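You operate a simulated robot arm through the tools that you are given. There is no shell and no other tool.

You run a simulated robot arm. Do the job below in one go: nothing can be reset, and whatever is moved stays where it is left.

Task
Raise the red bike's saddle to mark 4 and point it straight ahead.
Fine: shut the seat lever again.

Only the result counts: the job must be done as asked and must still hold three seconds after the hand-in. Knocking over, shifting, dropping, spilling or breaking anything else fails it.

Robot
A 7-joint arm with a two-finger parallel gripper, fixed in place. Base frame: the origin is on the floor under the middle of its stand, x ahead of it, y to its left, z up; the work surface is at about z = 0.21. Lengths are in m, angles in degrees, forces in N, time in s.
It reaches about 0.792 m from its shoulder. Its first joint turns from -66.0 to 66.0 degrees. Payload 2.4 kg.
The tool frame sits at the grasp point between the pads (the TCP): z along the fingers, y along the line on which they close. The tips reach 0.03 m beyond it. The gripper opens to 0.094 m. The fingers are 0.028 m wide and 0.01 m thick; the gripper's body (0.05 by 0.096 m) begins 0.055 m behind the TCP.
Orientation is that of the tool frame in the base frame, as a unit quaternion [w, x, y, z]. With the fingers straight down and closing along the base's y, the tool's x points along the base's -x, its y along +y and its z along -z.

Tools
- The arm moves only by the tool send_rows. Its argument "rows" is a list of rows, each a list of 3 entries, a list of its own where there are three numbers: the shift along the base's x, y, z in units of 25 mm (1.0 is 25 mm), then the turn, a rotation vector about the base's x, y, z in units of 8 degrees (1.0 is 8 degrees), then the finger opening in cm, from 0 to 9.4. In form: [[[dx, dy, dz], [ax, ay, az], jaw], ...]. A call has 1 to 20 rows; each row shifts and turns the commanded pose from where the row before left it. A call with a number of a shift or a turn outside -1 to 1 is refused whole. A row lasts 0.2 s, in which the tool goes at most 0.05 m and 8.6 degrees; a call with a longer step from one row to the next is refused whole, and so is a gripper value outside its range. Where a pose cannot be reached the arm comes as near as it can. A force on the tool above 60 N (or 10 N above the force at the start of the call, whichever is more), or a blocked arm, ends the call early, and 0.2 s more pass. The fingers move at their own pace (about 0.153 m/s each) and stop on an object; they squeeze with about 39 N. The grip force told is the motor's: it shows also when the fingers shut on nothing. Time passes only in rows, and 0.2 s behind the last, so rows that do not move let the fingers close. It gives the time, the measured TCP pose, the force on the tool (base axes), the opening and the grip force at its end, in the units of the frame above (readings bear some noise), with the torque about the TCP (base axes, N m) and any sound that the robot's microphone picked up.
- Cameras (640 x 400 px; columns grow to the right, rows downward): "scene" is fixed at [0.0196, 0.4595, 1.4522]; the picture's right is [-0.89, -0.46, 0.00], its down [-0.22, 0.43, -0.87] and it looks along [0.40, -0.78, -0.49] (base axes); focal length 329 px, centre (320, 200). "wrist" rides on the gripper at [0.076, 0.014, -0.103] in the tool frame; the picture's right is [-0.18, 0.98, 0.00], its down [-0.75, -0.14, -0.64] and it looks along [-0.63, -0.12, 0.77] (tool axes); focal length 243 px, centre (320, 200). There is no depth. A picture from a camera that has moved, and an enlarged one, comes with that camera's place and axes in the base frame and with its lens.
- snapshot(camera): a new picture of that camera. No time passes.
- enlarge(camera, box): a new picture of the part [left, top, right, bottom] of that camera's present view, enlarged. No time passes.
- job_done(): hands the job in; it is judged then, once.

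Places have to be worked out from the pictures, the camera data and where the tool is seen. Open the gripper and draw the arm clear of the work before you hand the job in, unless the task says otherwise.

The tools are called after "Call:" by a JSON object that holds its "name" and its "arguments". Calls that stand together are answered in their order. send_rows: Moves the arm, as the interface text tells. Its arguments: {"type":"object","properties":{"rows":{"type":"array"}},"required":["rows"]} The other tools are called the same way: snapshot (camera) takes a picture; enlarge (camera, box) takes an enlarged picture of a part of a camera's view; job_done () hands the job in.

At the start:

```text
t: 0.0
tcp_pos: [0.4182, -0.1319, 1.2999]
tcp_rot: [0.001, 0.0, 1.0, 0.001]
contact_force: [-0.2, -0.4, 1.2]
wrist_torque: [-0.02, 0.01, -0.03]
opening: 0.0942
gripper_force: 0.0
```

scene: 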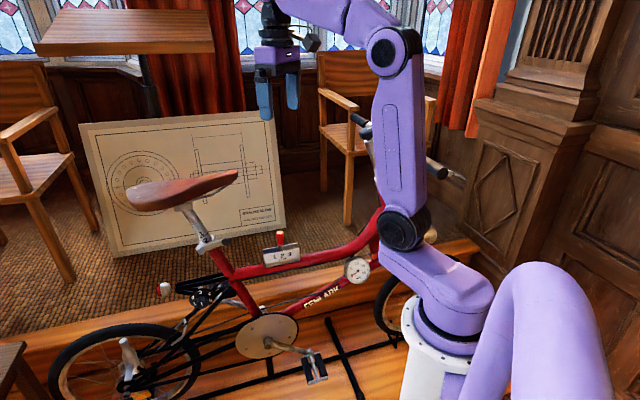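
wrist: 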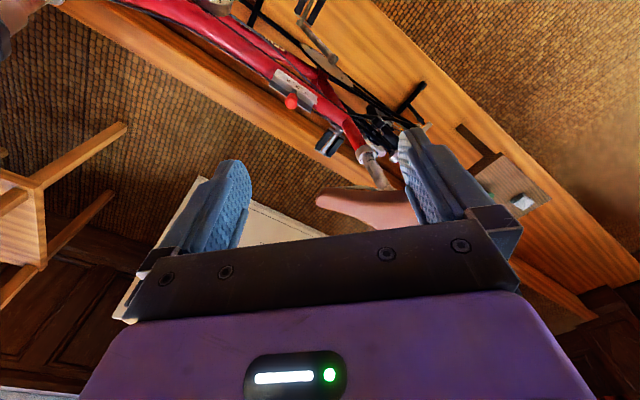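

I start by looking closely at the saddle, the seat post and lever in the scene view, and at the wrist view.

Call:
{"name": "enlarge", "arguments": {"camera": "scene", "box": [110, 150, 270, 250]}}

Call:
{"name": "enlarge", "arguments": {"camera": "scene", "box": [180, 190, 260, 260]}}

Call:
{"name": "enlarge", "arguments": {"camera": "scene", "box": [220, 210, 380, 310]}}

Call:
{"name": "enlarge", "arguments": {"camera": "wrist", "box": [260, 60, 480, 200]}}

```text
4.00 times, centred on (190, 200) of scene
camera zoom: at [0.0196, 0.4595, 1.4522], right [-0.89, -0.46, 0.0], down [-0.22, 0.43, -0.87], along [0.4, -0.78, -0.49], focal length 1316 px, centre (840, 200)
```

zoom: 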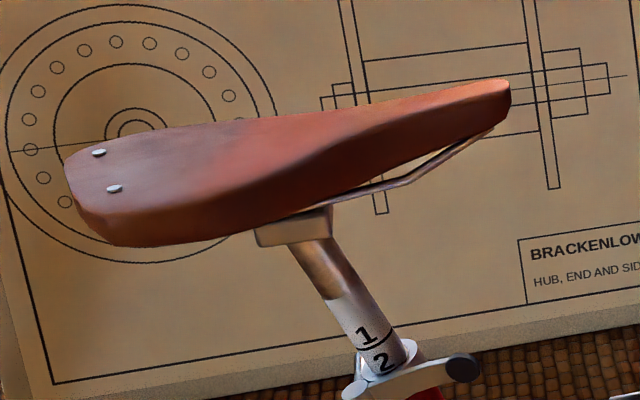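

```text
5.71 times, centred on (220, 225) of scene
camera zoom: at [0.0196, 0.4595, 1.4522], right [-0.89, -0.46, 0.0], down [-0.22, 0.43, -0.87], along [0.4, -0.78, -0.49], focal length 1879 px, centre (891, 57)
```

zoom: 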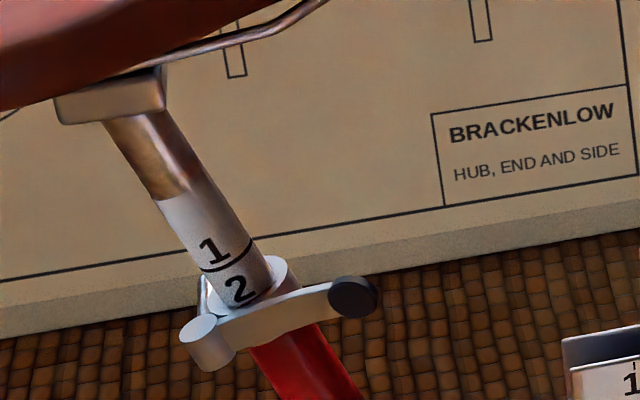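

```text
4.00 times, centred on (300, 260) of scene
camera zoom: at [0.0196, 0.4595, 1.4522], right [-0.89, -0.46, 0.0], down [-0.22, 0.43, -0.87], along [0.4, -0.78, -0.49], focal length 1316 px, centre (400, -40)
```

zoom: 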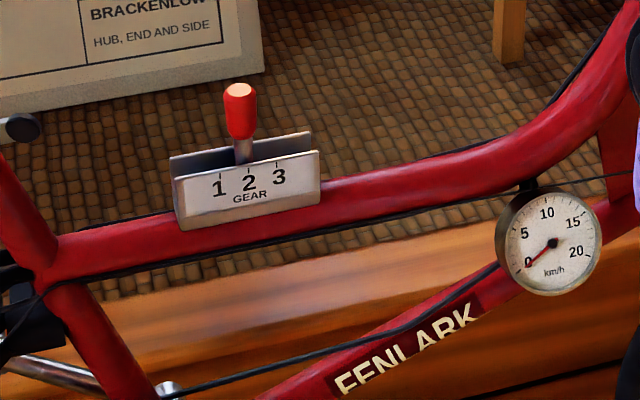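

```text
2.86 times, centred on (370, 130) of wrist
camera zoom: at [0.3427, -0.1192, 1.4022], right [0.18, 0.98, 0.0], down [0.75, -0.14, 0.64], along [0.63, -0.12, -0.77], focal length 693 px, centre (177, 400)
```

zoom: 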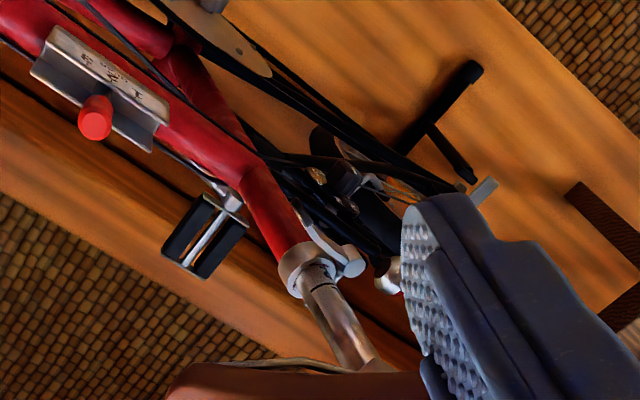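

The clamp collar triangulates to about [0.63, -0.07, 0.91]; mark 2 is at the collar now. I enlarge the saddle and the rest of the bike to get the saddle's present direction and the frame's direction.

Call:
{"name": "enlarge", "arguments": {"camera": "wrist", "box": [300, 140, 460, 240]}}

Call:
{"name": "enlarge", "arguments": {"camera": "wrist", "box": [0, 0, 320, 200]}}

Call:
{"name": "enlarge", "arguments": {"camera": "scene", "box": [40, 260, 264, 400]}}

Call:
{"name": "enlarge", "arguments": {"camera": "scene", "box": [320, 90, 480, 190]}}

```text
4.00 times, centred on (380, 190) of wrist
camera zoom: at [0.3427, -0.1192, 1.4022], right [0.18, 0.98, 0.0], down [0.75, -0.14, 0.64], along [0.63, -0.12, -0.77], focal length 970 px, centre (80, 240)
```

zoom: 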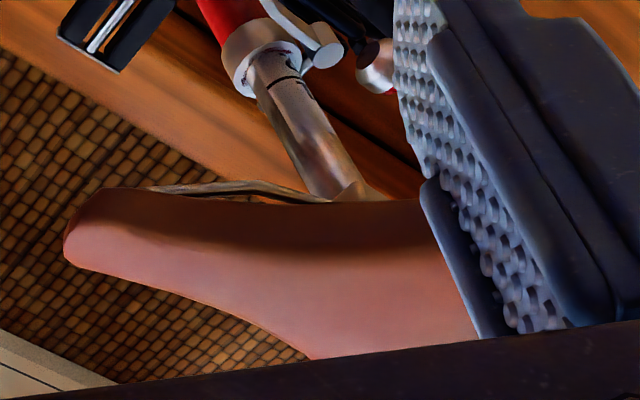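

```text
2.00 times, centred on (160, 100) of wrist
camera zoom: at [0.3427, -0.1192, 1.4022], right [0.18, 0.98, 0.0], down [0.75, -0.14, 0.64], along [0.63, -0.12, -0.77], focal length 485 px, centre (640, 400)
```

zoom: 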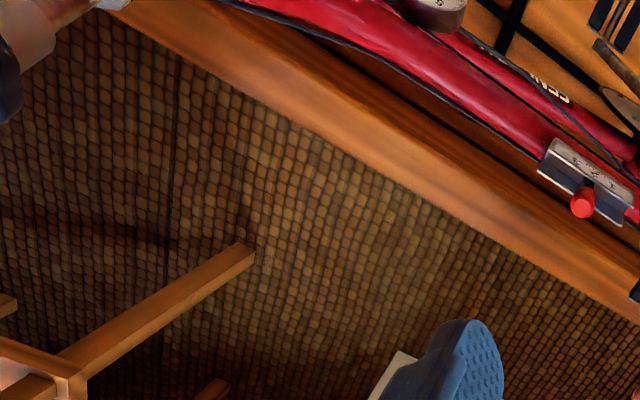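

```text
2.86 times, centred on (152, 330) of scene
camera zoom: at [0.0196, 0.4595, 1.4522], right [-0.89, -0.46, 0.0], down [-0.22, 0.43, -0.87], along [0.4, -0.78, -0.49], focal length 940 px, centre (800, -171)
```

zoom: 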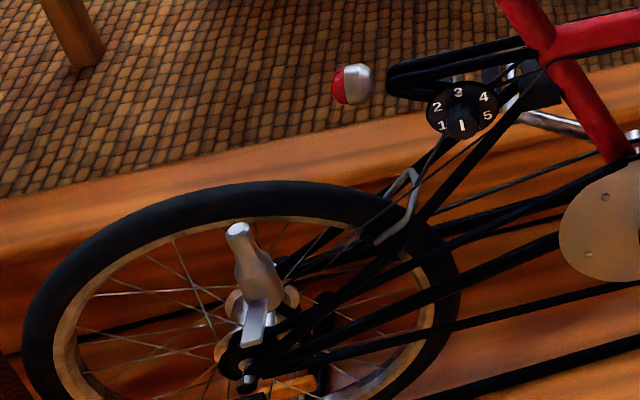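

```text
4.00 times, centred on (400, 140) of scene
camera zoom: at [0.0196, 0.4595, 1.4522], right [-0.89, -0.46, 0.0], down [-0.22, 0.43, -0.87], along [0.4, -0.78, -0.49], focal length 1316 px, centre (0, 440)
```

zoom: 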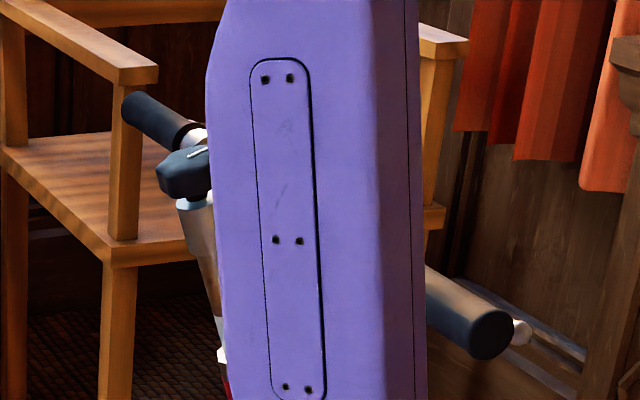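

The saddle nose is near [0.60, -0.17, 1.08] and the post enters the saddle near [0.67, -0.045, 0.995]. I move the hand lower on the robot's side, clear of the saddle, for a closer look at the collar and lever.

Call:
{"name": "send_rows", "arguments": {"rows": [[[0.1, 0.46, -1], [0, 0, 0], 9.4], [[0.1, 0.46, -1], [0, 0, 0], 9.4], [[0.1, 0.46, -1], [0, 0, 0], 9.4], [[0.1, 0.46, -1], [0, 0, 0], 9.4], [[0.1, 0.46, -1], [0, 0, 0], 9.4], [[0.1, 0.46, -1], [0, 0, 0], 9.4], [[0.1, 0.46, -1], [0, 0, 0], 9.4], [[0.1, 0.46, -1], [0, 0, 0], 9.4]]}}

Call:
{"name": "snapshot", "arguments": {"camera": "wrist"}}

Call:
{"name": "snapshot", "arguments": {"camera": "scene"}}

```text
t: 1.8
tcp_pos: [0.4392, -0.041, 1.1027]
tcp_rot: [0.0, 0.0, 1.0, 0.0]
contact_force: [0.7, -0.7, 0.4]
wrist_torque: [0.01, 0.03, 0.0]
opening: 0.0941
gripper_force: 0.1
```

```text
taken
camera wrist: at [0.3636, -0.0276, 1.2058], right [0.18, 0.98, 0.0], down [0.75, -0.14, 0.64], along [0.63, -0.12, -0.77], focal length 243 px, centre (320, 200)
```

wrist: 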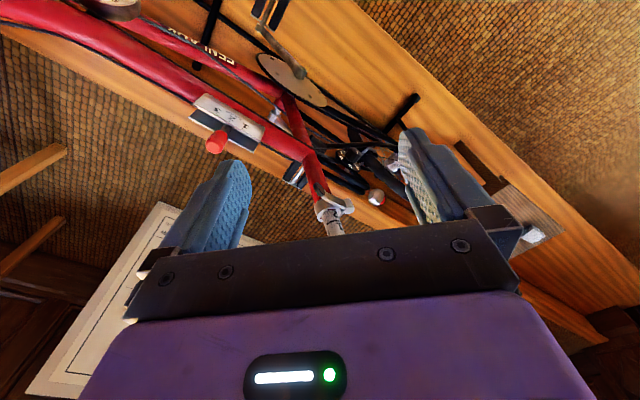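

```text
taken
```

scene: 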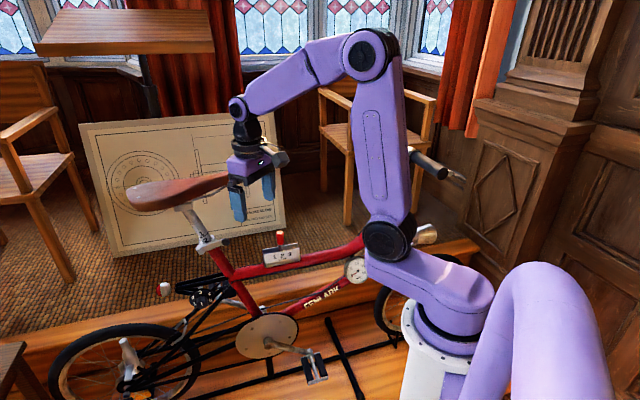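

Call:
{"name": "enlarge", "arguments": {"camera": "wrist", "box": [280, 150, 376, 240]}}

Call:
{"name": "enlarge", "arguments": {"camera": "wrist", "box": [180, 60, 404, 200]}}

Call:
{"name": "enlarge", "arguments": {"camera": "scene", "box": [180, 205, 244, 245]}}

```text
4.44 times, centred on (328, 195) of wrist
camera zoom: at [0.3636, -0.0276, 1.2058], right [0.18, 0.98, 0.0], down [0.75, -0.14, 0.64], along [0.63, -0.12, -0.77], focal length 1078 px, centre (284, 222)
```

zoom: 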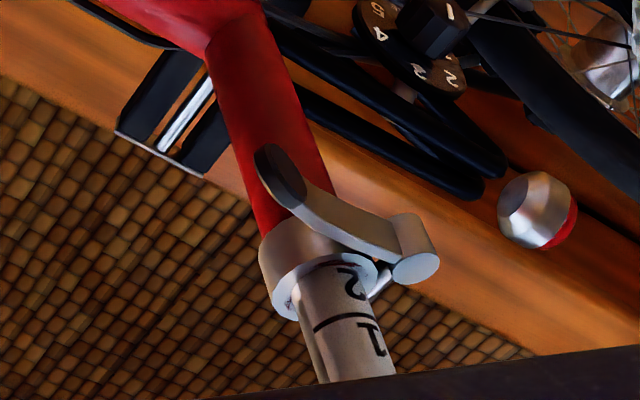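

```text
2.86 times, centred on (292, 130) of wrist
camera zoom: at [0.3636, -0.0276, 1.2058], right [0.18, 0.98, 0.0], down [0.75, -0.14, 0.64], along [0.63, -0.12, -0.77], focal length 693 px, centre (400, 400)
```

zoom: 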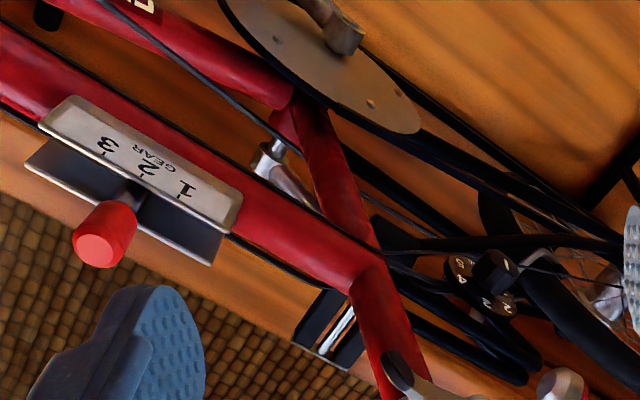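

```text
10.00 times, centred on (212, 225) of scene
camera zoom: at [0.0196, 0.4595, 1.4522], right [-0.89, -0.46, 0.0], down [-0.22, 0.43, -0.87], along [0.4, -0.78, -0.49], focal length 3289 px, centre (1400, -50)
```

zoom: 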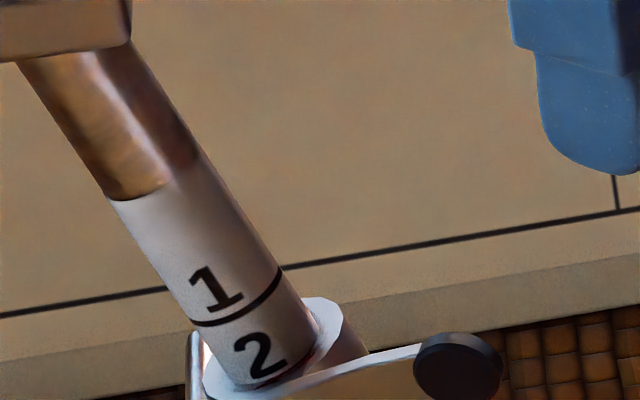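

The lever's pivot (axis parallel to the post) is about [0.642, -0.030, 0.902] and its black tip about [0.576, -0.069, 0.920]; mark 2's line is right at the collar. I tilt the hand forward so that the fingers can straddle the lever tip from the front, going partway first.

Call:
{"name": "send_rows", "arguments": {"rows": [[[0.1, -0.1, -0.3], [0, -0.9375, 0], 9.0], [[0.1, -0.1, -0.3], [0, -0.9375, 0], 8.0], [[0.1, -0.1, -0.3], [0, -0.9375, 0], 7.5], [[0.1, -0.1, -0.3], [0, -0.9375, 0], 7.0], [[0.1, -0.1, -0.3], [0, -0.9375, 0], 7.0], [[0.1, -0.1, -0.3], [0, -0.9375, 0], 7.0], [[0.1, -0.1, -0.3], [0, -0.9375, 0], 7.0], [[0.1, -0.1, -0.3], [0, -0.9375, 0], 7.0]]}}

Call:
{"name": "snapshot", "arguments": {"camera": "wrist"}}

Call:
{"name": "snapshot", "arguments": {"camera": "scene"}}

```text
t: 3.6
tcp_pos: [0.4576, -0.0631, 1.0402]
tcp_rot: [0.501, 0.0, 0.866, 0.0]
contact_force: [-0.3, -0.1, -0.4]
wrist_torque: [-0.06, -0.03, -0.02]
opening: 0.07
gripper_force: 0.0
```

```text
taken
camera wrist: at [0.331, -0.0483, 1.0247], right [0.09, 0.98, 0.16], down [-0.18, -0.14, 0.97], along [0.98, -0.12, 0.16], focal length 243 px, centre (320, 200)
```

wrist: 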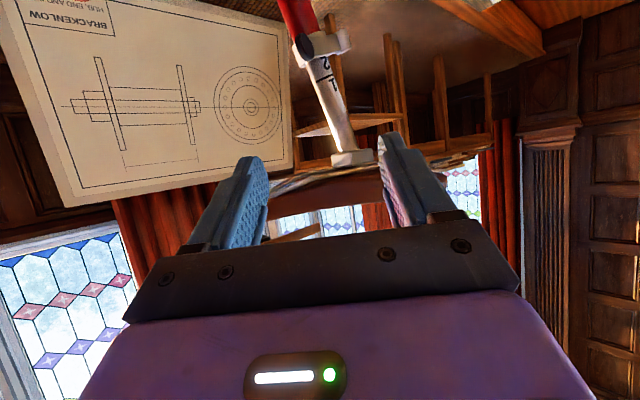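

```text
taken
```

scene: 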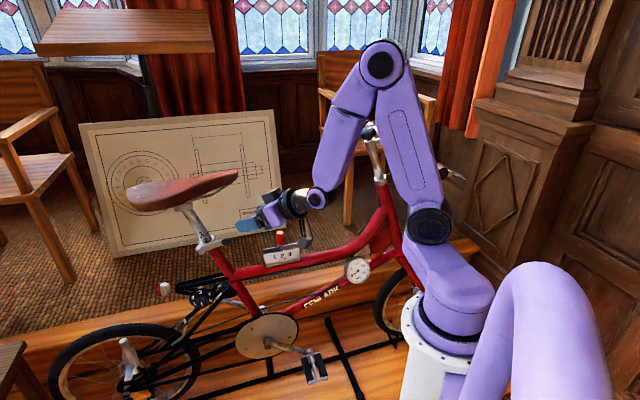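

The tilt worked and the wrist view shows the post, collar and saddle underside. I enlarge it for a third bearing on lever, post and saddle, and enlarge the scene for stem and saddle.

Call:
{"name": "enlarge", "arguments": {"camera": "wrist", "box": [270, 0, 398, 80]}}

Call:
{"name": "enlarge", "arguments": {"camera": "wrist", "box": [240, 60, 480, 210]}}

Call:
{"name": "enlarge", "arguments": {"camera": "scene", "box": [330, 100, 490, 200]}}

Call:
{"name": "enlarge", "arguments": {"camera": "scene", "box": [190, 180, 318, 260]}}

```text
5.00 times, centred on (334, 40) of wrist
camera zoom: at [0.331, -0.0483, 1.0247], right [0.09, 0.98, 0.16], down [-0.18, -0.14, 0.97], along [0.98, -0.12, 0.16], focal length 1213 px, centre (250, 1000)
```

zoom: 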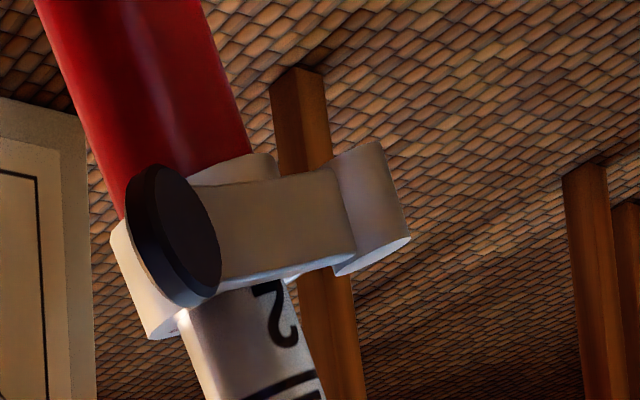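

```text
2.67 times, centred on (360, 135) of wrist
camera zoom: at [0.331, -0.0483, 1.0247], right [0.09, 0.98, 0.16], down [-0.18, -0.14, 0.97], along [0.98, -0.12, 0.16], focal length 647 px, centre (213, 373)
```

zoom: 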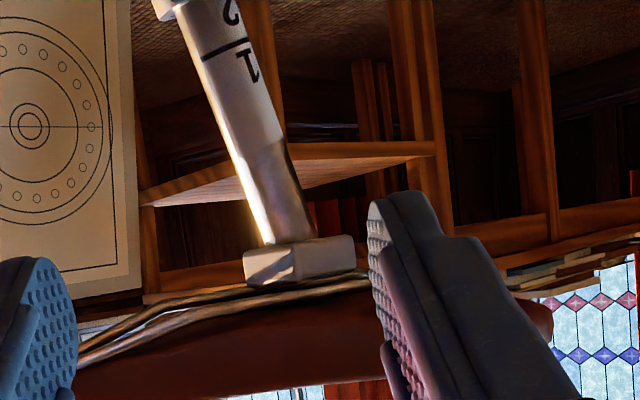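

```text
4.00 times, centred on (410, 150) of scene
camera zoom: at [0.0196, 0.4595, 1.4522], right [-0.89, -0.46, 0.0], down [-0.22, 0.43, -0.87], along [0.4, -0.78, -0.49], focal length 1316 px, centre (-40, 400)
```

zoom: 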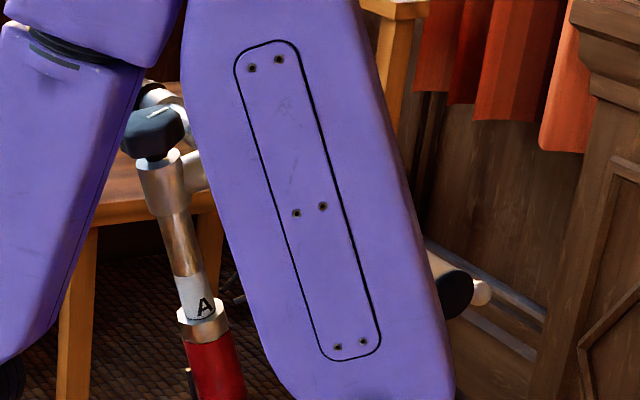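

```text
5.00 times, centred on (254, 220) of scene
camera zoom: at [0.0196, 0.4595, 1.4522], right [-0.89, -0.46, 0.0], down [-0.22, 0.43, -0.87], along [0.4, -0.78, -0.49], focal length 1644 px, centre (650, 100)
```

zoom: 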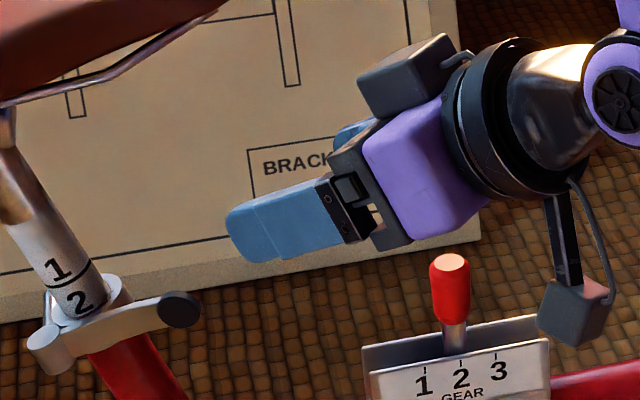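

A third bearing confirms the lever tip at [0.577, -0.070, 0.919] and the pivot at [0.642, -0.030, 0.904]. I bring the open fingers (7 cm) down to about 3 cm short of straddling the tip, then look.

Call:
{"name": "send_rows", "arguments": {"rows": [[[0.95, -0.065, -0.967], [0, 0, 0], 7.0], [[0.95, -0.065, -0.967], [0, 0, 0], 7.0], [[0.95, -0.065, -0.967], [0, 0, 0], 7.0], [[0.95, -0.065, -0.967], [0, 0, 0], 7.0]]}}

Call:
{"name": "snapshot", "arguments": {"camera": "wrist"}}

Call:
{"name": "enlarge", "arguments": {"camera": "scene", "box": [180, 180, 308, 260]}}

```text
t: 4.6
tcp_pos: [0.5513, -0.071, 0.9394]
tcp_rot: [0.5, -0.001, 0.866, 0.001]
contact_force: [0.3, -0.1, 0.2]
wrist_torque: [-0.01, 0.0, -0.03]
opening: 0.07
gripper_force: 0.1
```

```text
taken
camera wrist: at [0.4263, -0.0571, 0.9245], right [0.09, 0.98, 0.16], down [-0.18, -0.14, 0.97], along [0.98, -0.12, 0.17], focal length 243 px, centre (320, 200)
```

wrist: 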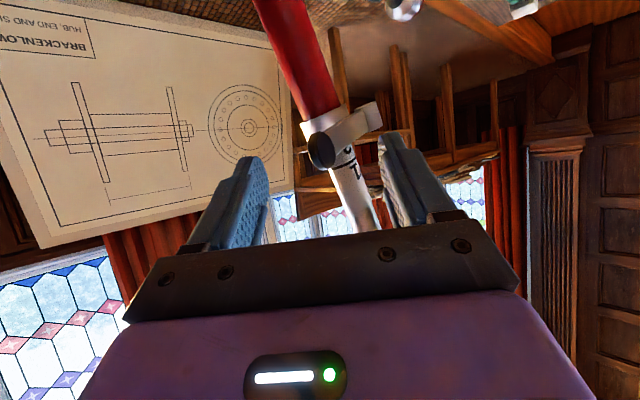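

```text
5.00 times, centred on (244, 220) of scene
camera zoom: at [0.0196, 0.4595, 1.4522], right [-0.89, -0.46, 0.0], down [-0.22, 0.43, -0.87], along [0.4, -0.78, -0.49], focal length 1644 px, centre (700, 100)
```

zoom: 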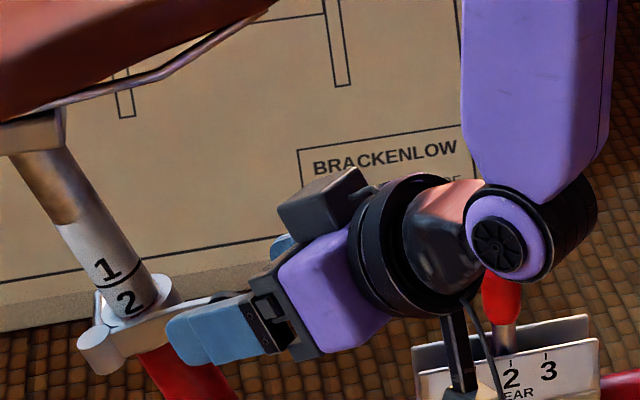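

The fingers bracket the tip nicely. I advance the last 2.5 cm so the lever lies between the fingers and narrow them to 5 cm.

Call:
{"name": "send_rows", "arguments": {"rows": [[[0.95, -0.1, -0.95], [0, 0, 0], 7.0], [[0, 0, 0], [0, 0, 0], 5.0], [[0, 0, 0], [0, 0, 0], 5.0]]}}

Call:
{"name": "enlarge", "arguments": {"camera": "wrist", "box": [200, 40, 456, 200]}}

Call:
{"name": "enlarge", "arguments": {"camera": "scene", "box": [180, 200, 276, 260]}}

```text
t: 5.4
tcp_pos: [0.5747, -0.0723, 0.917]
tcp_rot: [0.501, 0.0, 0.866, 0.0]
contact_force: [-0.7, 0.2, -0.4]
wrist_torque: [0.02, 0.0, -0.01]
opening: 0.05
gripper_force: 0.1
```

```text
2.50 times, centred on (328, 120) of wrist
camera zoom: at [0.4498, -0.0578, 0.9018], right [0.09, 0.98, 0.16], down [-0.18, -0.14, 0.97], along [0.98, -0.12, 0.16], focal length 606 px, centre (300, 400)
```

zoom: 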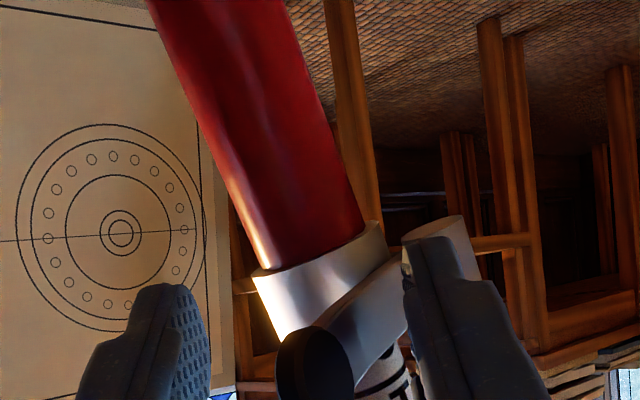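

```text
6.67 times, centred on (228, 230) of scene
camera zoom: at [0.0196, 0.4595, 1.4522], right [-0.89, -0.46, 0.0], down [-0.22, 0.43, -0.87], along [0.4, -0.78, -0.49], focal length 2192 px, centre (933, 0)
```

zoom: 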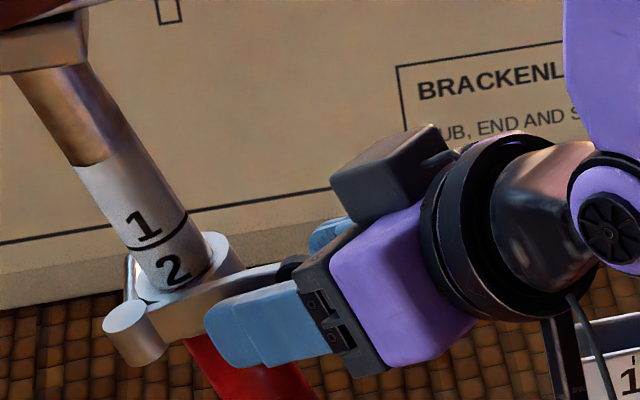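

The lever is caged between the fingers. I now swing it outward along the arc about its pivot, the first 45 degrees, watching force and sound.

Call:
{"name": "send_rows", "arguments": {"rows": [[[-0.172, 0.368, -0.04], [0, 0, 0], 5.0], [[-0.172, 0.368, -0.04], [0, 0, 0], 5.0], [[-0.072, 0.396, -0.08], [0, 0, 0], 5.0], [[-0.072, 0.396, -0.08], [0, 0, 0], 5.0], [[0.026, 0.386, -0.1], [-0.206, -0.206, -0.89], 5.0], [[0.026, 0.386, -0.1], [-0.206, -0.206, -0.89], 5.0]]}}

Call:
{"name": "snapshot", "arguments": {"camera": "wrist"}}

Call:
{"name": "enlarge", "arguments": {"camera": "scene", "box": [180, 200, 276, 260]}}

```text
t: 6.8
tcp_pos: [0.5649, -0.0111, 0.9084]
tcp_rot: [0.521, 0.092, 0.844, -0.086]
contact_force: [-0.1, 0.2, 0.1]
wrist_torque: [0.01, -0.02, 0.0]
opening: 0.05
gripper_force: 0.1
```

```text
taken
camera wrist: at [0.448, 0.0315, 0.8849], right [0.32, 0.94, 0.12], down [-0.26, -0.03, 0.97], along [0.91, -0.34, 0.23], focal length 243 px, centre (320, 200)
```

wrist: 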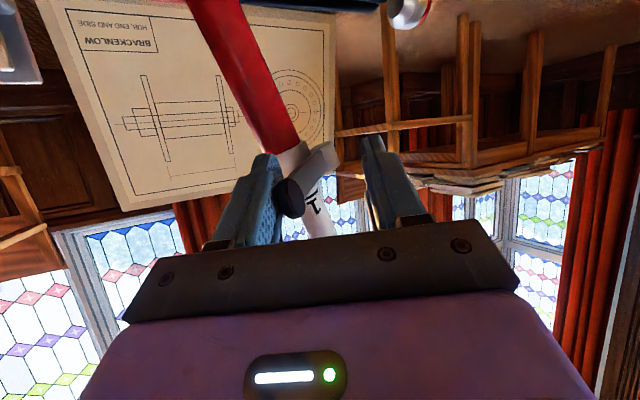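

```text
6.67 times, centred on (228, 230) of scene
camera zoom: at [0.0196, 0.4595, 1.4522], right [-0.89, -0.46, 0.0], down [-0.22, 0.43, -0.87], along [0.4, -0.78, -0.49], focal length 2192 px, centre (933, 0)
```

zoom: 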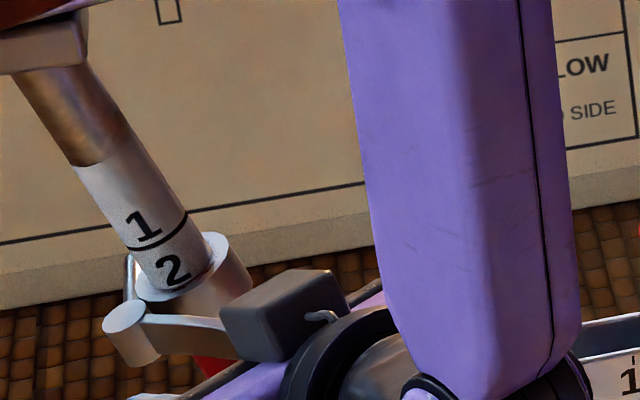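

The lever moves freely with the finger, no force. I continue the swing to about 90 degrees of hand travel.

Call:
{"name": "send_rows", "arguments": {"rows": [[[0.13, 0.37, -0.112], [-0.206, -0.206, -0.89], 5.0], [[0.13, 0.37, -0.112], [-0.206, -0.206, -0.89], 5.0], [[0.224, 0.316, -0.124], [-0.206, -0.206, -0.89], 5.0], [[0.224, 0.316, -0.124], [-0.206, -0.206, -0.89], 5.0], [[0.3, 0.244, -0.128], [-0.206, -0.206, -0.89], 5.0], [[0.3, 0.244, -0.128], [-0.206, -0.206, -0.89], 5.0]]}}

Call:
{"name": "snapshot", "arguments": {"camera": "wrist"}}

Call:
{"name": "snapshot", "arguments": {"camera": "scene"}}

```text
t: 8.2
tcp_pos: [0.5997, 0.0332, 0.8915]
tcp_rot: [0.528, 0.357, 0.694, -0.334]
contact_force: [0.9, 0.4, 0.1]
wrist_torque: [0.04, -0.01, 0.01]
opening: 0.0499
gripper_force: 0.0
```

```text
taken
camera wrist: at [0.5471, 0.1389, 0.8371], right [0.87, 0.49, 0.09], down [-0.3, 0.36, 0.89], along [0.4, -0.8, 0.46], focal length 243 px, centre (320, 200)
```

wrist: 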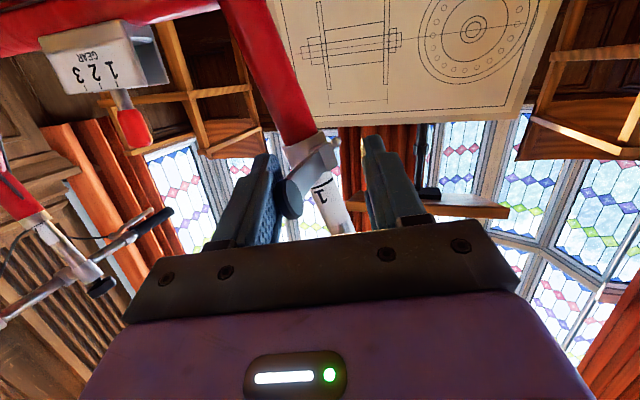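

```text
taken
```

scene: 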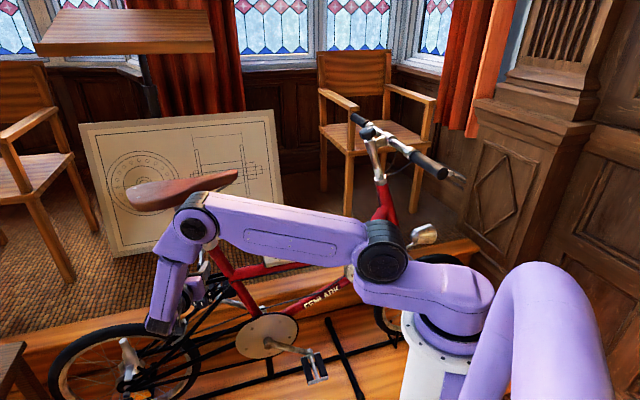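

The lever has followed to roughly 75 degrees. The view now also shows the stem and handlebar, so I enlarge both cameras to fix the frame's heading and check the lever.

Call:
{"name": "enlarge", "arguments": {"camera": "wrist", "box": [0, 130, 192, 250]}}

Call:
{"name": "enlarge", "arguments": {"camera": "wrist", "box": [230, 100, 422, 220]}}

Call:
{"name": "enlarge", "arguments": {"camera": "scene", "box": [320, 100, 480, 200]}}

Call:
{"name": "enlarge", "arguments": {"camera": "scene", "box": [340, 150, 420, 200]}}

```text
3.33 times, centred on (96, 190) of wrist
camera zoom: at [0.5471, 0.1389, 0.8371], right [0.87, 0.49, 0.09], down [-0.3, 0.36, 0.89], along [0.4, -0.8, 0.46], focal length 809 px, centre (1067, 233)
```

zoom: 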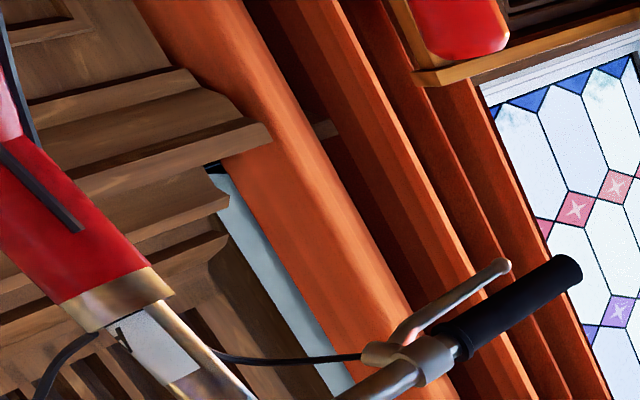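

```text
3.33 times, centred on (326, 160) of wrist
camera zoom: at [0.5471, 0.1389, 0.8371], right [0.87, 0.49, 0.09], down [-0.3, 0.36, 0.89], along [0.4, -0.8, 0.46], focal length 809 px, centre (300, 333)
```

zoom: 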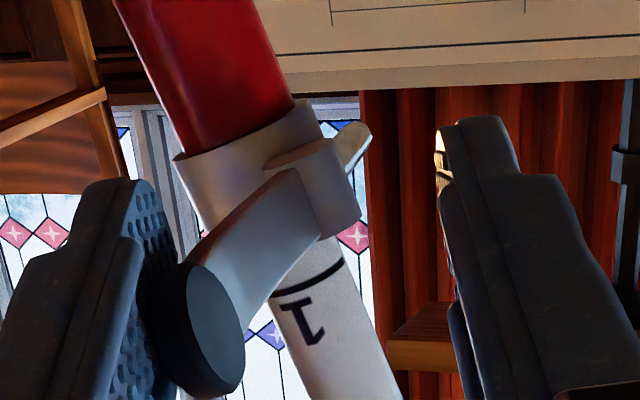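

```text
4.00 times, centred on (400, 150) of scene
camera zoom: at [0.0196, 0.4595, 1.4522], right [-0.89, -0.46, 0.0], down [-0.22, 0.43, -0.87], along [0.4, -0.78, -0.49], focal length 1316 px, centre (0, 400)
```

zoom: 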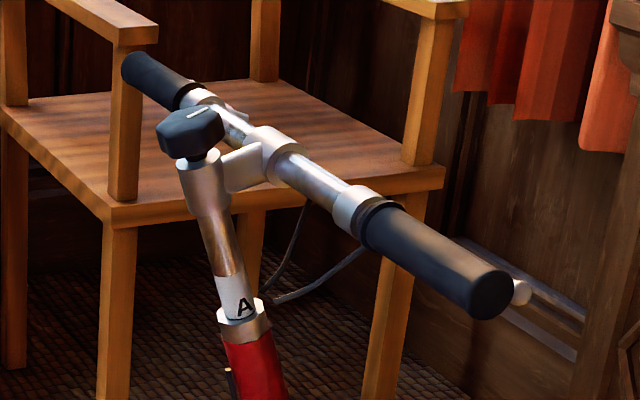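

```text
8.00 times, centred on (380, 175) of scene
camera zoom: at [0.0196, 0.4595, 1.4522], right [-0.89, -0.46, 0.0], down [-0.22, 0.43, -0.87], along [0.4, -0.78, -0.49], focal length 2631 px, centre (-160, 400)
```

zoom: 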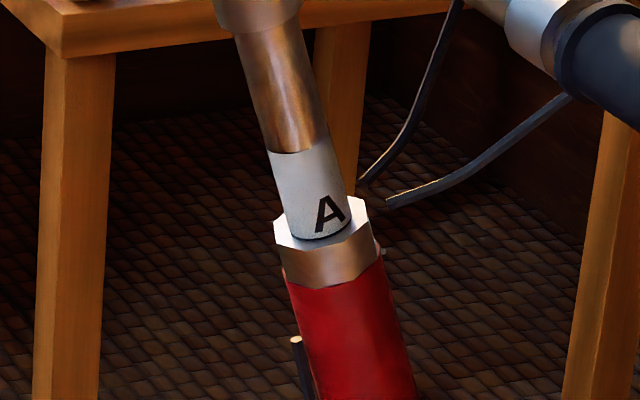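

The head collar triangulates to (0.272, -0.438), so the frame points along (-0.707, -0.707) (heading -135°), and the marks read at the collar's top edge with the line under the figure. The lever is about 77° open; I push it a bit further without turning the hand, watching force.

Call:
{"name": "send_rows", "arguments": {"rows": [[[0.356, 0.156, -0.118], [0, 0, 0], 5.0], [[0.356, 0.156, -0.118], [0, 0, 0], 5.0], [[0.39, 0.052, -0.104], [0, 0, 0], 5.0]]}}

Call:
{"name": "enlarge", "arguments": {"camera": "wrist", "box": [230, 80, 422, 200]}}

Call:
{"name": "enlarge", "arguments": {"camera": "scene", "box": [110, 160, 270, 260]}}

```text
t: 9.0
tcp_pos: [0.6205, 0.0361, 0.8833]
tcp_rot: [0.526, 0.36, 0.69, -0.343]
contact_force: [-53.5, -11.6, 23.2]
wrist_torque: [-0.3, 0.06, -0.49]
opening: 0.0809
gripper_force: 27.1
```

```text
3.33 times, centred on (326, 140) of wrist
camera zoom: at [0.5708, 0.1411, 0.8286], right [0.88, 0.47, 0.09], down [-0.29, 0.37, 0.88], along [0.38, -0.8, 0.46], focal length 809 px, centre (300, 400)
```

zoom: 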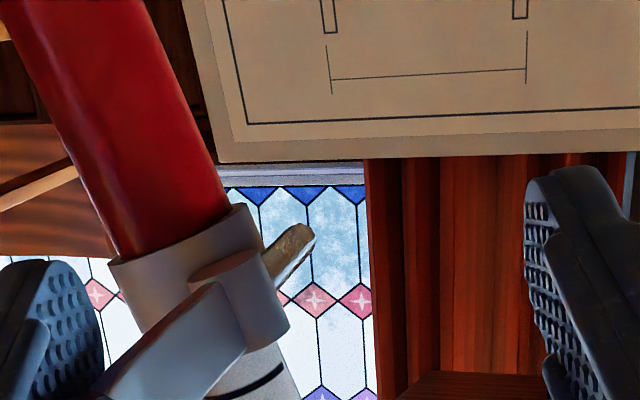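

```text
4.00 times, centred on (190, 210) of scene
camera zoom: at [0.0178, 0.4592, 1.4524], right [-0.89, -0.46, 0.0], down [-0.22, 0.43, -0.87], along [0.4, -0.78, -0.49], focal length 1316 px, centre (840, 160)
```

zoom: 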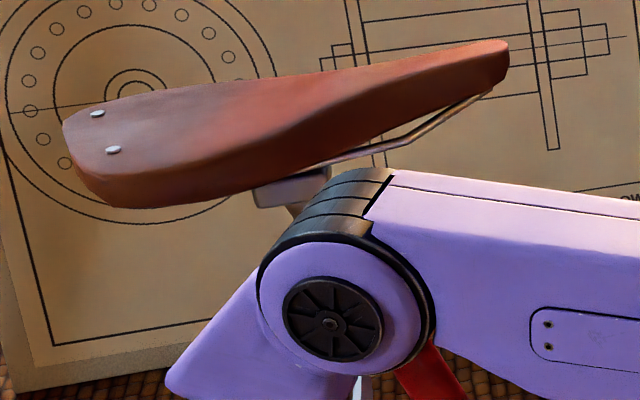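

The lever has reached its stop (about 80° open) and the call ended on force. I back off to relieve it and then withdraw along the hand's axis.

Call:
{"name": "send_rows", "arguments": {"rows": [[[-0.55, -0.18, 0.17], [0, 0, 0], 8.0], [[-0.55, -0.18, 0.17], [0, 0, 0], 8.0]]}}

Call:
{"name": "snapshot", "arguments": {"camera": "wrist"}}

Call:
{"name": "snapshot", "arguments": {"camera": "scene"}}

```text
t: 9.6
tcp_pos: [0.6005, 0.0351, 0.8905]
tcp_rot: [0.53, 0.354, 0.696, -0.331]
contact_force: [0.0, -0.5, 0.4]
wrist_torque: [-0.01, 0.01, 0.01]
opening: 0.08
gripper_force: 0.0
```

```text
taken
camera wrist: at [0.5465, 0.1393, 0.8374], right [0.86, 0.49, 0.1], down [-0.3, 0.35, 0.89], along [0.4, -0.79, 0.46], focal length 243 px, centre (320, 200)
```

wrist: 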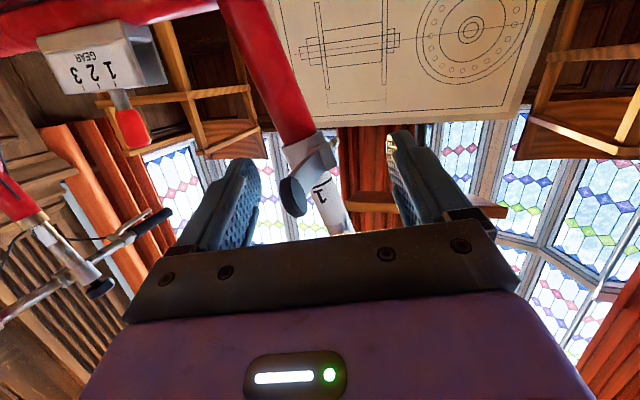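

```text
taken
```

scene: 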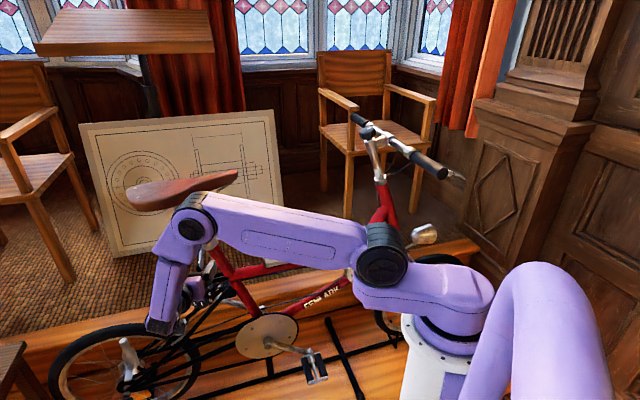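

The lever stays open at about [0.587, 0.027, 0.895] at its tip. I withdraw the fingers and bring the hand back to a neutral yaw away from the bike.

Call:
{"name": "send_rows", "arguments": {"rows": [[[-0.53, 0.9, 0.233], [0, 0, 0], 8.0], [[-0.53, 0.9, 0.233], [0, 0, 0], 8.0], [[-0.53, 0.9, 0.233], [0, 0, 0], 8.0], [[-0.55, -0.21, 0.76], [0.206, 0.206, 0.89], 8.0], [[-0.55, -0.21, 0.76], [0.206, 0.206, 0.89], 8.0], [[-0.55, -0.21, 0.76], [0.206, 0.206, 0.89], 8.0], [[-0.55, -0.21, 0.76], [0.206, 0.206, 0.89], 8.0], [[-0.55, -0.21, 0.76], [0.206, 0.206, 0.89], 8.0], [[-0.55, -0.21, 0.76], [0.206, 0.206, 0.89], 8.0], [[-0.55, -0.21, 0.76], [0.206, 0.206, 0.89], 8.0], [[-0.55, -0.21, 0.76], [0.206, 0.206, 0.89], 8.0]]}}

Call:
{"name": "snapshot", "arguments": {"camera": "scene"}}

Call:
{"name": "snapshot", "arguments": {"camera": "wrist"}}

```text
t: 12.0
tcp_pos: [0.4479, 0.0593, 1.0611]
tcp_rot: [0.5, -0.001, 0.866, 0.0]
contact_force: [0.5, -0.3, 1.0]
wrist_torque: [0.01, 0.01, -0.04]
opening: 0.0801
gripper_force: 0.0
```

```text
taken
```

scene: 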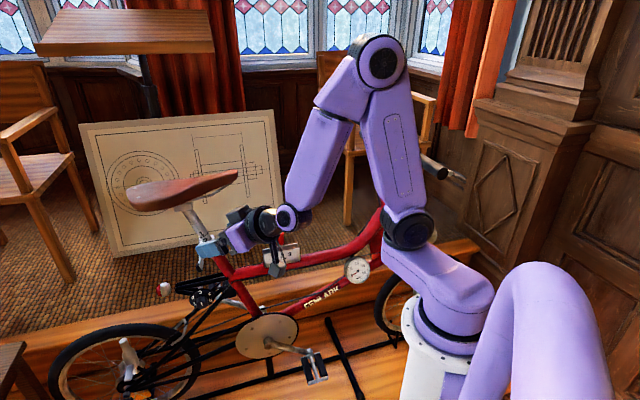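

```text
taken
camera wrist: at [0.3214, 0.0726, 1.045], right [0.09, 0.98, 0.16], down [-0.18, -0.14, 0.97], along [0.98, -0.12, 0.16], focal length 243 px, centre (320, 200)
```

wrist: 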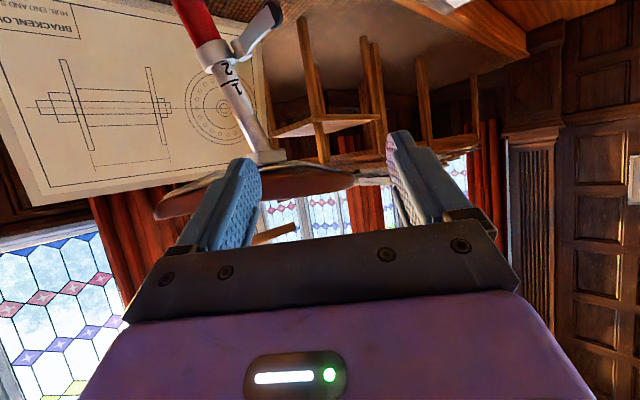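

The lever stays open. I enlarge the saddle here to triangulate its nose and tail, and check the marks.

Call:
{"name": "enlarge", "arguments": {"camera": "wrist", "box": [140, 120, 396, 280]}}

Call:
{"name": "enlarge", "arguments": {"camera": "scene", "box": [110, 155, 270, 255]}}

Call:
{"name": "enlarge", "arguments": {"camera": "wrist", "box": [180, 0, 308, 80]}}

```text
2.50 times, centred on (268, 200) of wrist
camera zoom: at [0.3214, 0.0726, 1.045], right [0.09, 0.98, 0.16], down [-0.18, -0.14, 0.97], along [0.98, -0.12, 0.16], focal length 606 px, centre (450, 200)
```

zoom: 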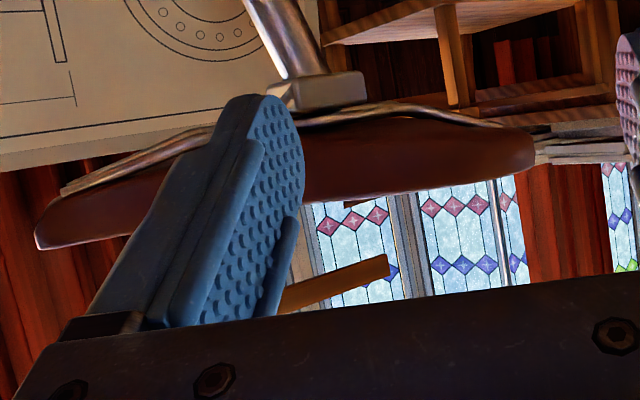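

```text
4.00 times, centred on (190, 205) of scene
camera zoom: at [0.0196, 0.4595, 1.4522], right [-0.89, -0.46, 0.0], down [-0.22, 0.43, -0.87], along [0.4, -0.78, -0.49], focal length 1316 px, centre (840, 180)
```

zoom: 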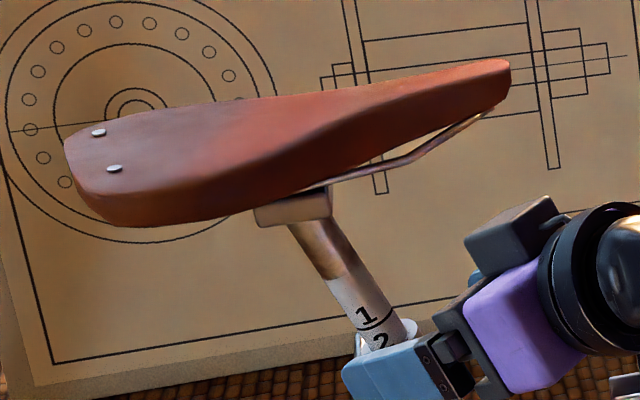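

```text
5.00 times, centred on (244, 40) of wrist
camera zoom: at [0.3214, 0.0726, 1.045], right [0.09, 0.98, 0.16], down [-0.18, -0.14, 0.97], along [0.98, -0.12, 0.16], focal length 1213 px, centre (700, 1000)
```

zoom: 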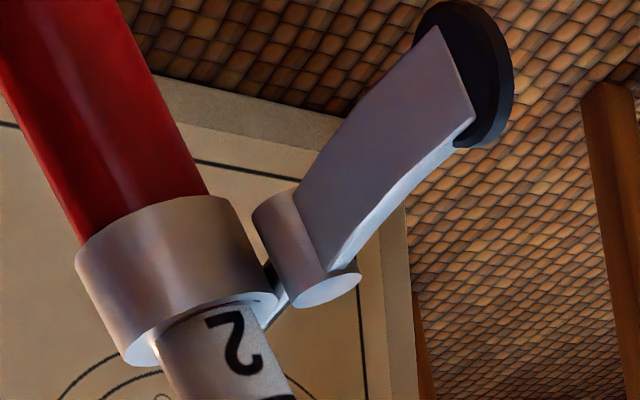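

The rivets and nose give the saddle's present heading at about -119°, i.e. roughly 16° toward the bike's left; axis of the post is about (0.222, 0.222, 0.949) through [0.643, -0.065, 0.903]. I raise the hand and bring it, pointing down and turned to match the saddle, above the nose.

Call:
{"name": "send_rows", "arguments": {"rows": [[[0, -0.6, 0.95], [0, 0.9375, 0], 8.0], [[0, -0.6, 0.95], [0, 0.9375, 0], 8.0], [[0, -0.6, 0.95], [0, 0.9375, 0], 9.0], [[0, -0.6, 0.95], [0, 0.9375, 0], 9.0], [[0, -0.6, 0.95], [0, 0.9375, 0], 9.0], [[0, -0.6, 0.95], [0, 0.9375, 0], 9.0], [[0, -0.6, 0.95], [0, 0.9375, 0], 9.0], [[0, -0.6, 0.95], [0, 0.9375, 0], 9.0], [[0.835, -0.47, -0.2], [0, 0, 0.9375], 9.0], [[0.835, -0.47, -0.2], [0, 0, 0.9375], 9.0], [[0.835, -0.47, -0.2], [0, 0, 0.9375], 9.0], [[0.835, -0.47, -0.2], [0, 0, 0.9375], 9.0], [[0.835, -0.47, -0.2], [0, 0, 0.9375], 9.0], [[0.835, -0.47, -0.2], [0, 0, 0.9375], 9.0], [[0.835, -0.47, -0.2], [0.222, 0.222, 0.949], 9.0], [[0.835, -0.47, -0.2], [0.222, 0.222, 0.949], 9.0]]}}

Call:
{"name": "snapshot", "arguments": {"camera": "wrist"}}

Call:
{"name": "snapshot", "arguments": {"camera": "scene"}}

```text
t: 15.4
tcp_pos: [0.3812, 0.0656, 1.0724]
tcp_rot: [0.184, -0.329, 0.926, -0.026]
contact_force: [-0.4, 0.5, 0.3]
wrist_torque: [0.0, -0.02, 0.0]
opening: 0.0899
gripper_force: 0.1
out of reach, approached as far as the arm can: row 5, 6, 7, 8, 9, 10, 11, 12, 13, 14, 15, 16
```

```text
taken
camera wrist: at [0.2811, 0.0211, 1.1403], right [-0.46, 0.88, -0.11], down [0.39, 0.31, 0.87], along [0.8, 0.35, -0.49], focal length 243 px, centre (320, 200)
```

wrist: 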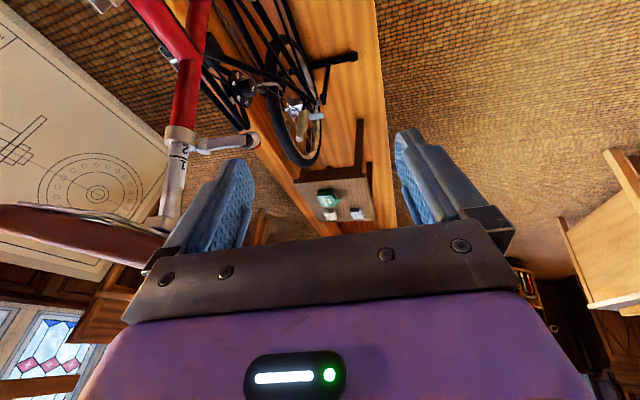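

```text
taken
```

scene: 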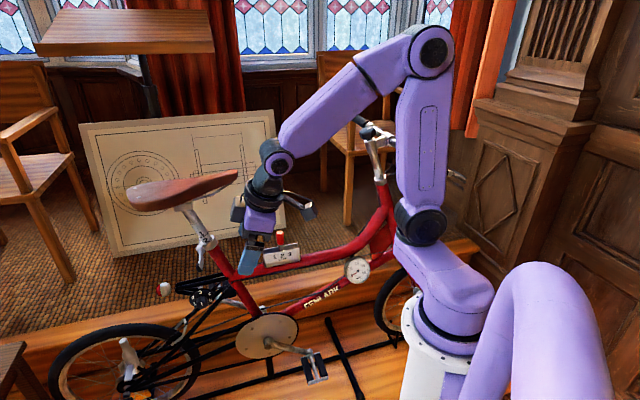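

The arm reported out of reach from row 5 on and sits at [0.381, 0.066, 1.072], probably against a joint limit. I send a null row to see how the commanded pose stands.

Call:
{"name": "send_rows", "arguments": {"rows": [[[0, 0, 0], [0, 0, 0], 9.0], [[0, 0, 0], [0, 0, 0], 9.0]]}}

```text
t: 16.0
tcp_pos: [0.3797, 0.0647, 1.0726]
tcp_rot: [0.184, -0.328, 0.926, -0.027]
contact_force: [0.4, 0.3, -0.4]
wrist_torque: [0.01, -0.01, 0.02]
opening: 0.0899
gripper_force: 0.1
```

The commanded pose has been re-anchored at the present pose. I try going straight up and outward in modest steps to see what is reachable.

Call:
{"name": "send_rows", "arguments": {"rows": [[[0.3, 0, 0.9], [0, 0, 0], 9.0], [[0.3, 0, 0.9], [0, 0, 0], 9.0], [[0.3, 0, 0.9], [0, 0, 0], 9.0], [[0.3, 0, 0.9], [0, 0, 0], 9.0]]}}

```text
t: 17.0
tcp_pos: [0.3881, 0.0785, 1.121]
tcp_rot: [0.191, -0.33, 0.924, -0.041]
contact_force: [0.0, 0.7, -0.4]
wrist_torque: [-0.01, 0.04, -0.03]
opening: 0.0902
gripper_force: 0.1
out of reach, approached as far as the arm can: row 1, 2, 3, 4
```

Still stuck going up. I try moving outward and toward -y instead, to see which direction frees the arm.

Call:
{"name": "send_rows", "arguments": {"rows": [[[0.5, -0.5, 0], [0, 0, -0.5], 9.0], [[0.5, -0.5, 0], [0, 0, -0.5], 9.0]]}}

Call:
{"name": "snapshot", "arguments": {"camera": "scene"}}

```text
t: 17.6
tcp_pos: [0.4129, 0.0519, 1.1067]
tcp_rot: [0.187, -0.264, 0.945, -0.051]
contact_force: [-0.9, -0.1, 0.2]
wrist_torque: [-0.01, 0.01, 0.0]
opening: 0.09
gripper_force: 0.2
out of reach, approached as far as the arm can: row 1, 2
```

```text
taken
```

scene: 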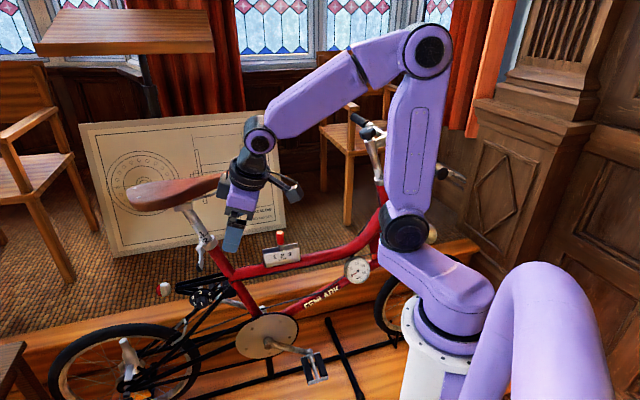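

It moved roughly as told. I now test the tilt alone: turning the tool toward vertical in place.

Call:
{"name": "send_rows", "arguments": {"rows": [[[0, 0, 0], [0, 0.5, 0], 9.0], [[0, 0, 0], [0, 0.5, 0], 9.0]]}}

```text
t: 18.2
tcp_pos: [0.4121, 0.0536, 1.0967]
tcp_rot: [0.16, -0.267, 0.949, -0.059]
contact_force: [0.6, 0.2, -0.4]
wrist_torque: [0.01, -0.01, -0.03]
opening: 0.0899
gripper_force: 0.0
out of reach, approached as far as the arm can: row 1, 2
```

Turning toward vertical is blocked, as if the wrist came back flipped after the swing and one joint sits at its limit. I undo that by returning to the tilted pose and turning the hand sideways toward -y, from where it can be brought down in the original configuration.

Call:
{"name": "send_rows", "arguments": {"rows": [[[0.22, 0.03, 0], [0.39, -0.71, -0.427], 9.0], [[0.22, 0.03, 0], [0.39, -0.71, -0.427], 9.0], [[0.22, 0.03, 0], [0.39, -0.71, -0.427], 9.0], [[0.22, 0.03, 0], [0.39, -0.71, -0.427], 9.0], [[0.22, 0.03, 0], [0.39, -0.71, -0.427], 9.0], [[0.22, 0.03, 0], [0.39, -0.71, -0.427], 9.0], [[0.22, 0.03, 0], [0.39, -0.71, -0.427], 9.0]]}}

Call:
{"name": "snapshot", "arguments": {"camera": "scene"}}

```text
t: 19.8
tcp_pos: [0.4503, 0.0599, 1.0974]
tcp_rot: [0.498, -0.007, 0.867, 0.019]
contact_force: [0.3, -0.3, -0.2]
wrist_torque: [-0.01, -0.01, 0.02]
opening: 0.0902
gripper_force: 0.0
```

```text
taken
```

scene: 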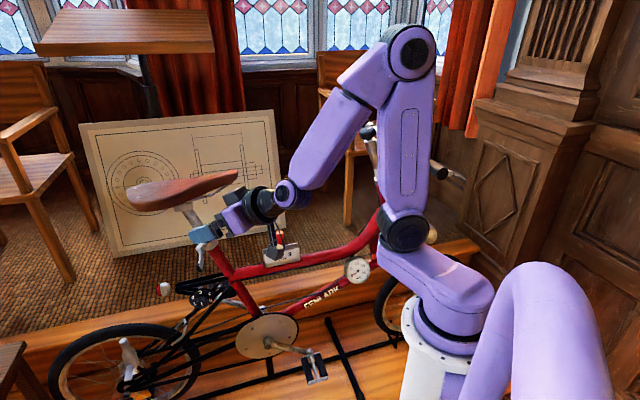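

Reached cleanly. Now the sideways turn of 70° in free space.

Call:
{"name": "send_rows", "arguments": {"rows": [[[-0.1, 0, 0.2], [0, 0, -0.97], 9.0], [[-0.1, 0, 0.2], [0, 0, -0.97], 9.0], [[-0.1, 0, 0.2], [0, 0, -0.97], 9.0], [[-0.1, 0, 0.2], [0, 0, -0.97], 9.0], [[-0.1, 0, 0.2], [0, 0, -0.97], 9.0], [[-0.1, 0, 0.2], [0, 0, -0.97], 9.0], [[-0.1, 0, 0.2], [0, 0, -0.97], 9.0], [[-0.1, 0, 0.2], [0, 0, -0.97], 9.0], [[-0.1, 0, 0.2], [0, 0, -0.97], 9.0]]}}

Call:
{"name": "snapshot", "arguments": {"camera": "scene"}}

```text
t: 21.8
tcp_pos: [0.4289, 0.0622, 1.1425]
tcp_rot: [0.418, 0.492, 0.714, -0.271]
contact_force: [0.2, -1.3, 1.1]
wrist_torque: [-0.03, 0.02, -0.01]
opening: 0.0899
gripper_force: 0.1
```

```text
taken
```

scene: 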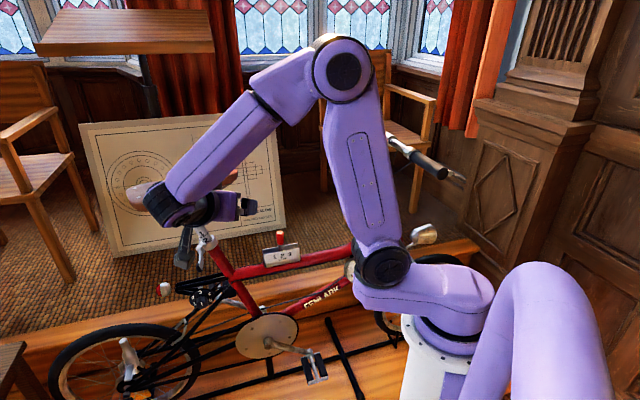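

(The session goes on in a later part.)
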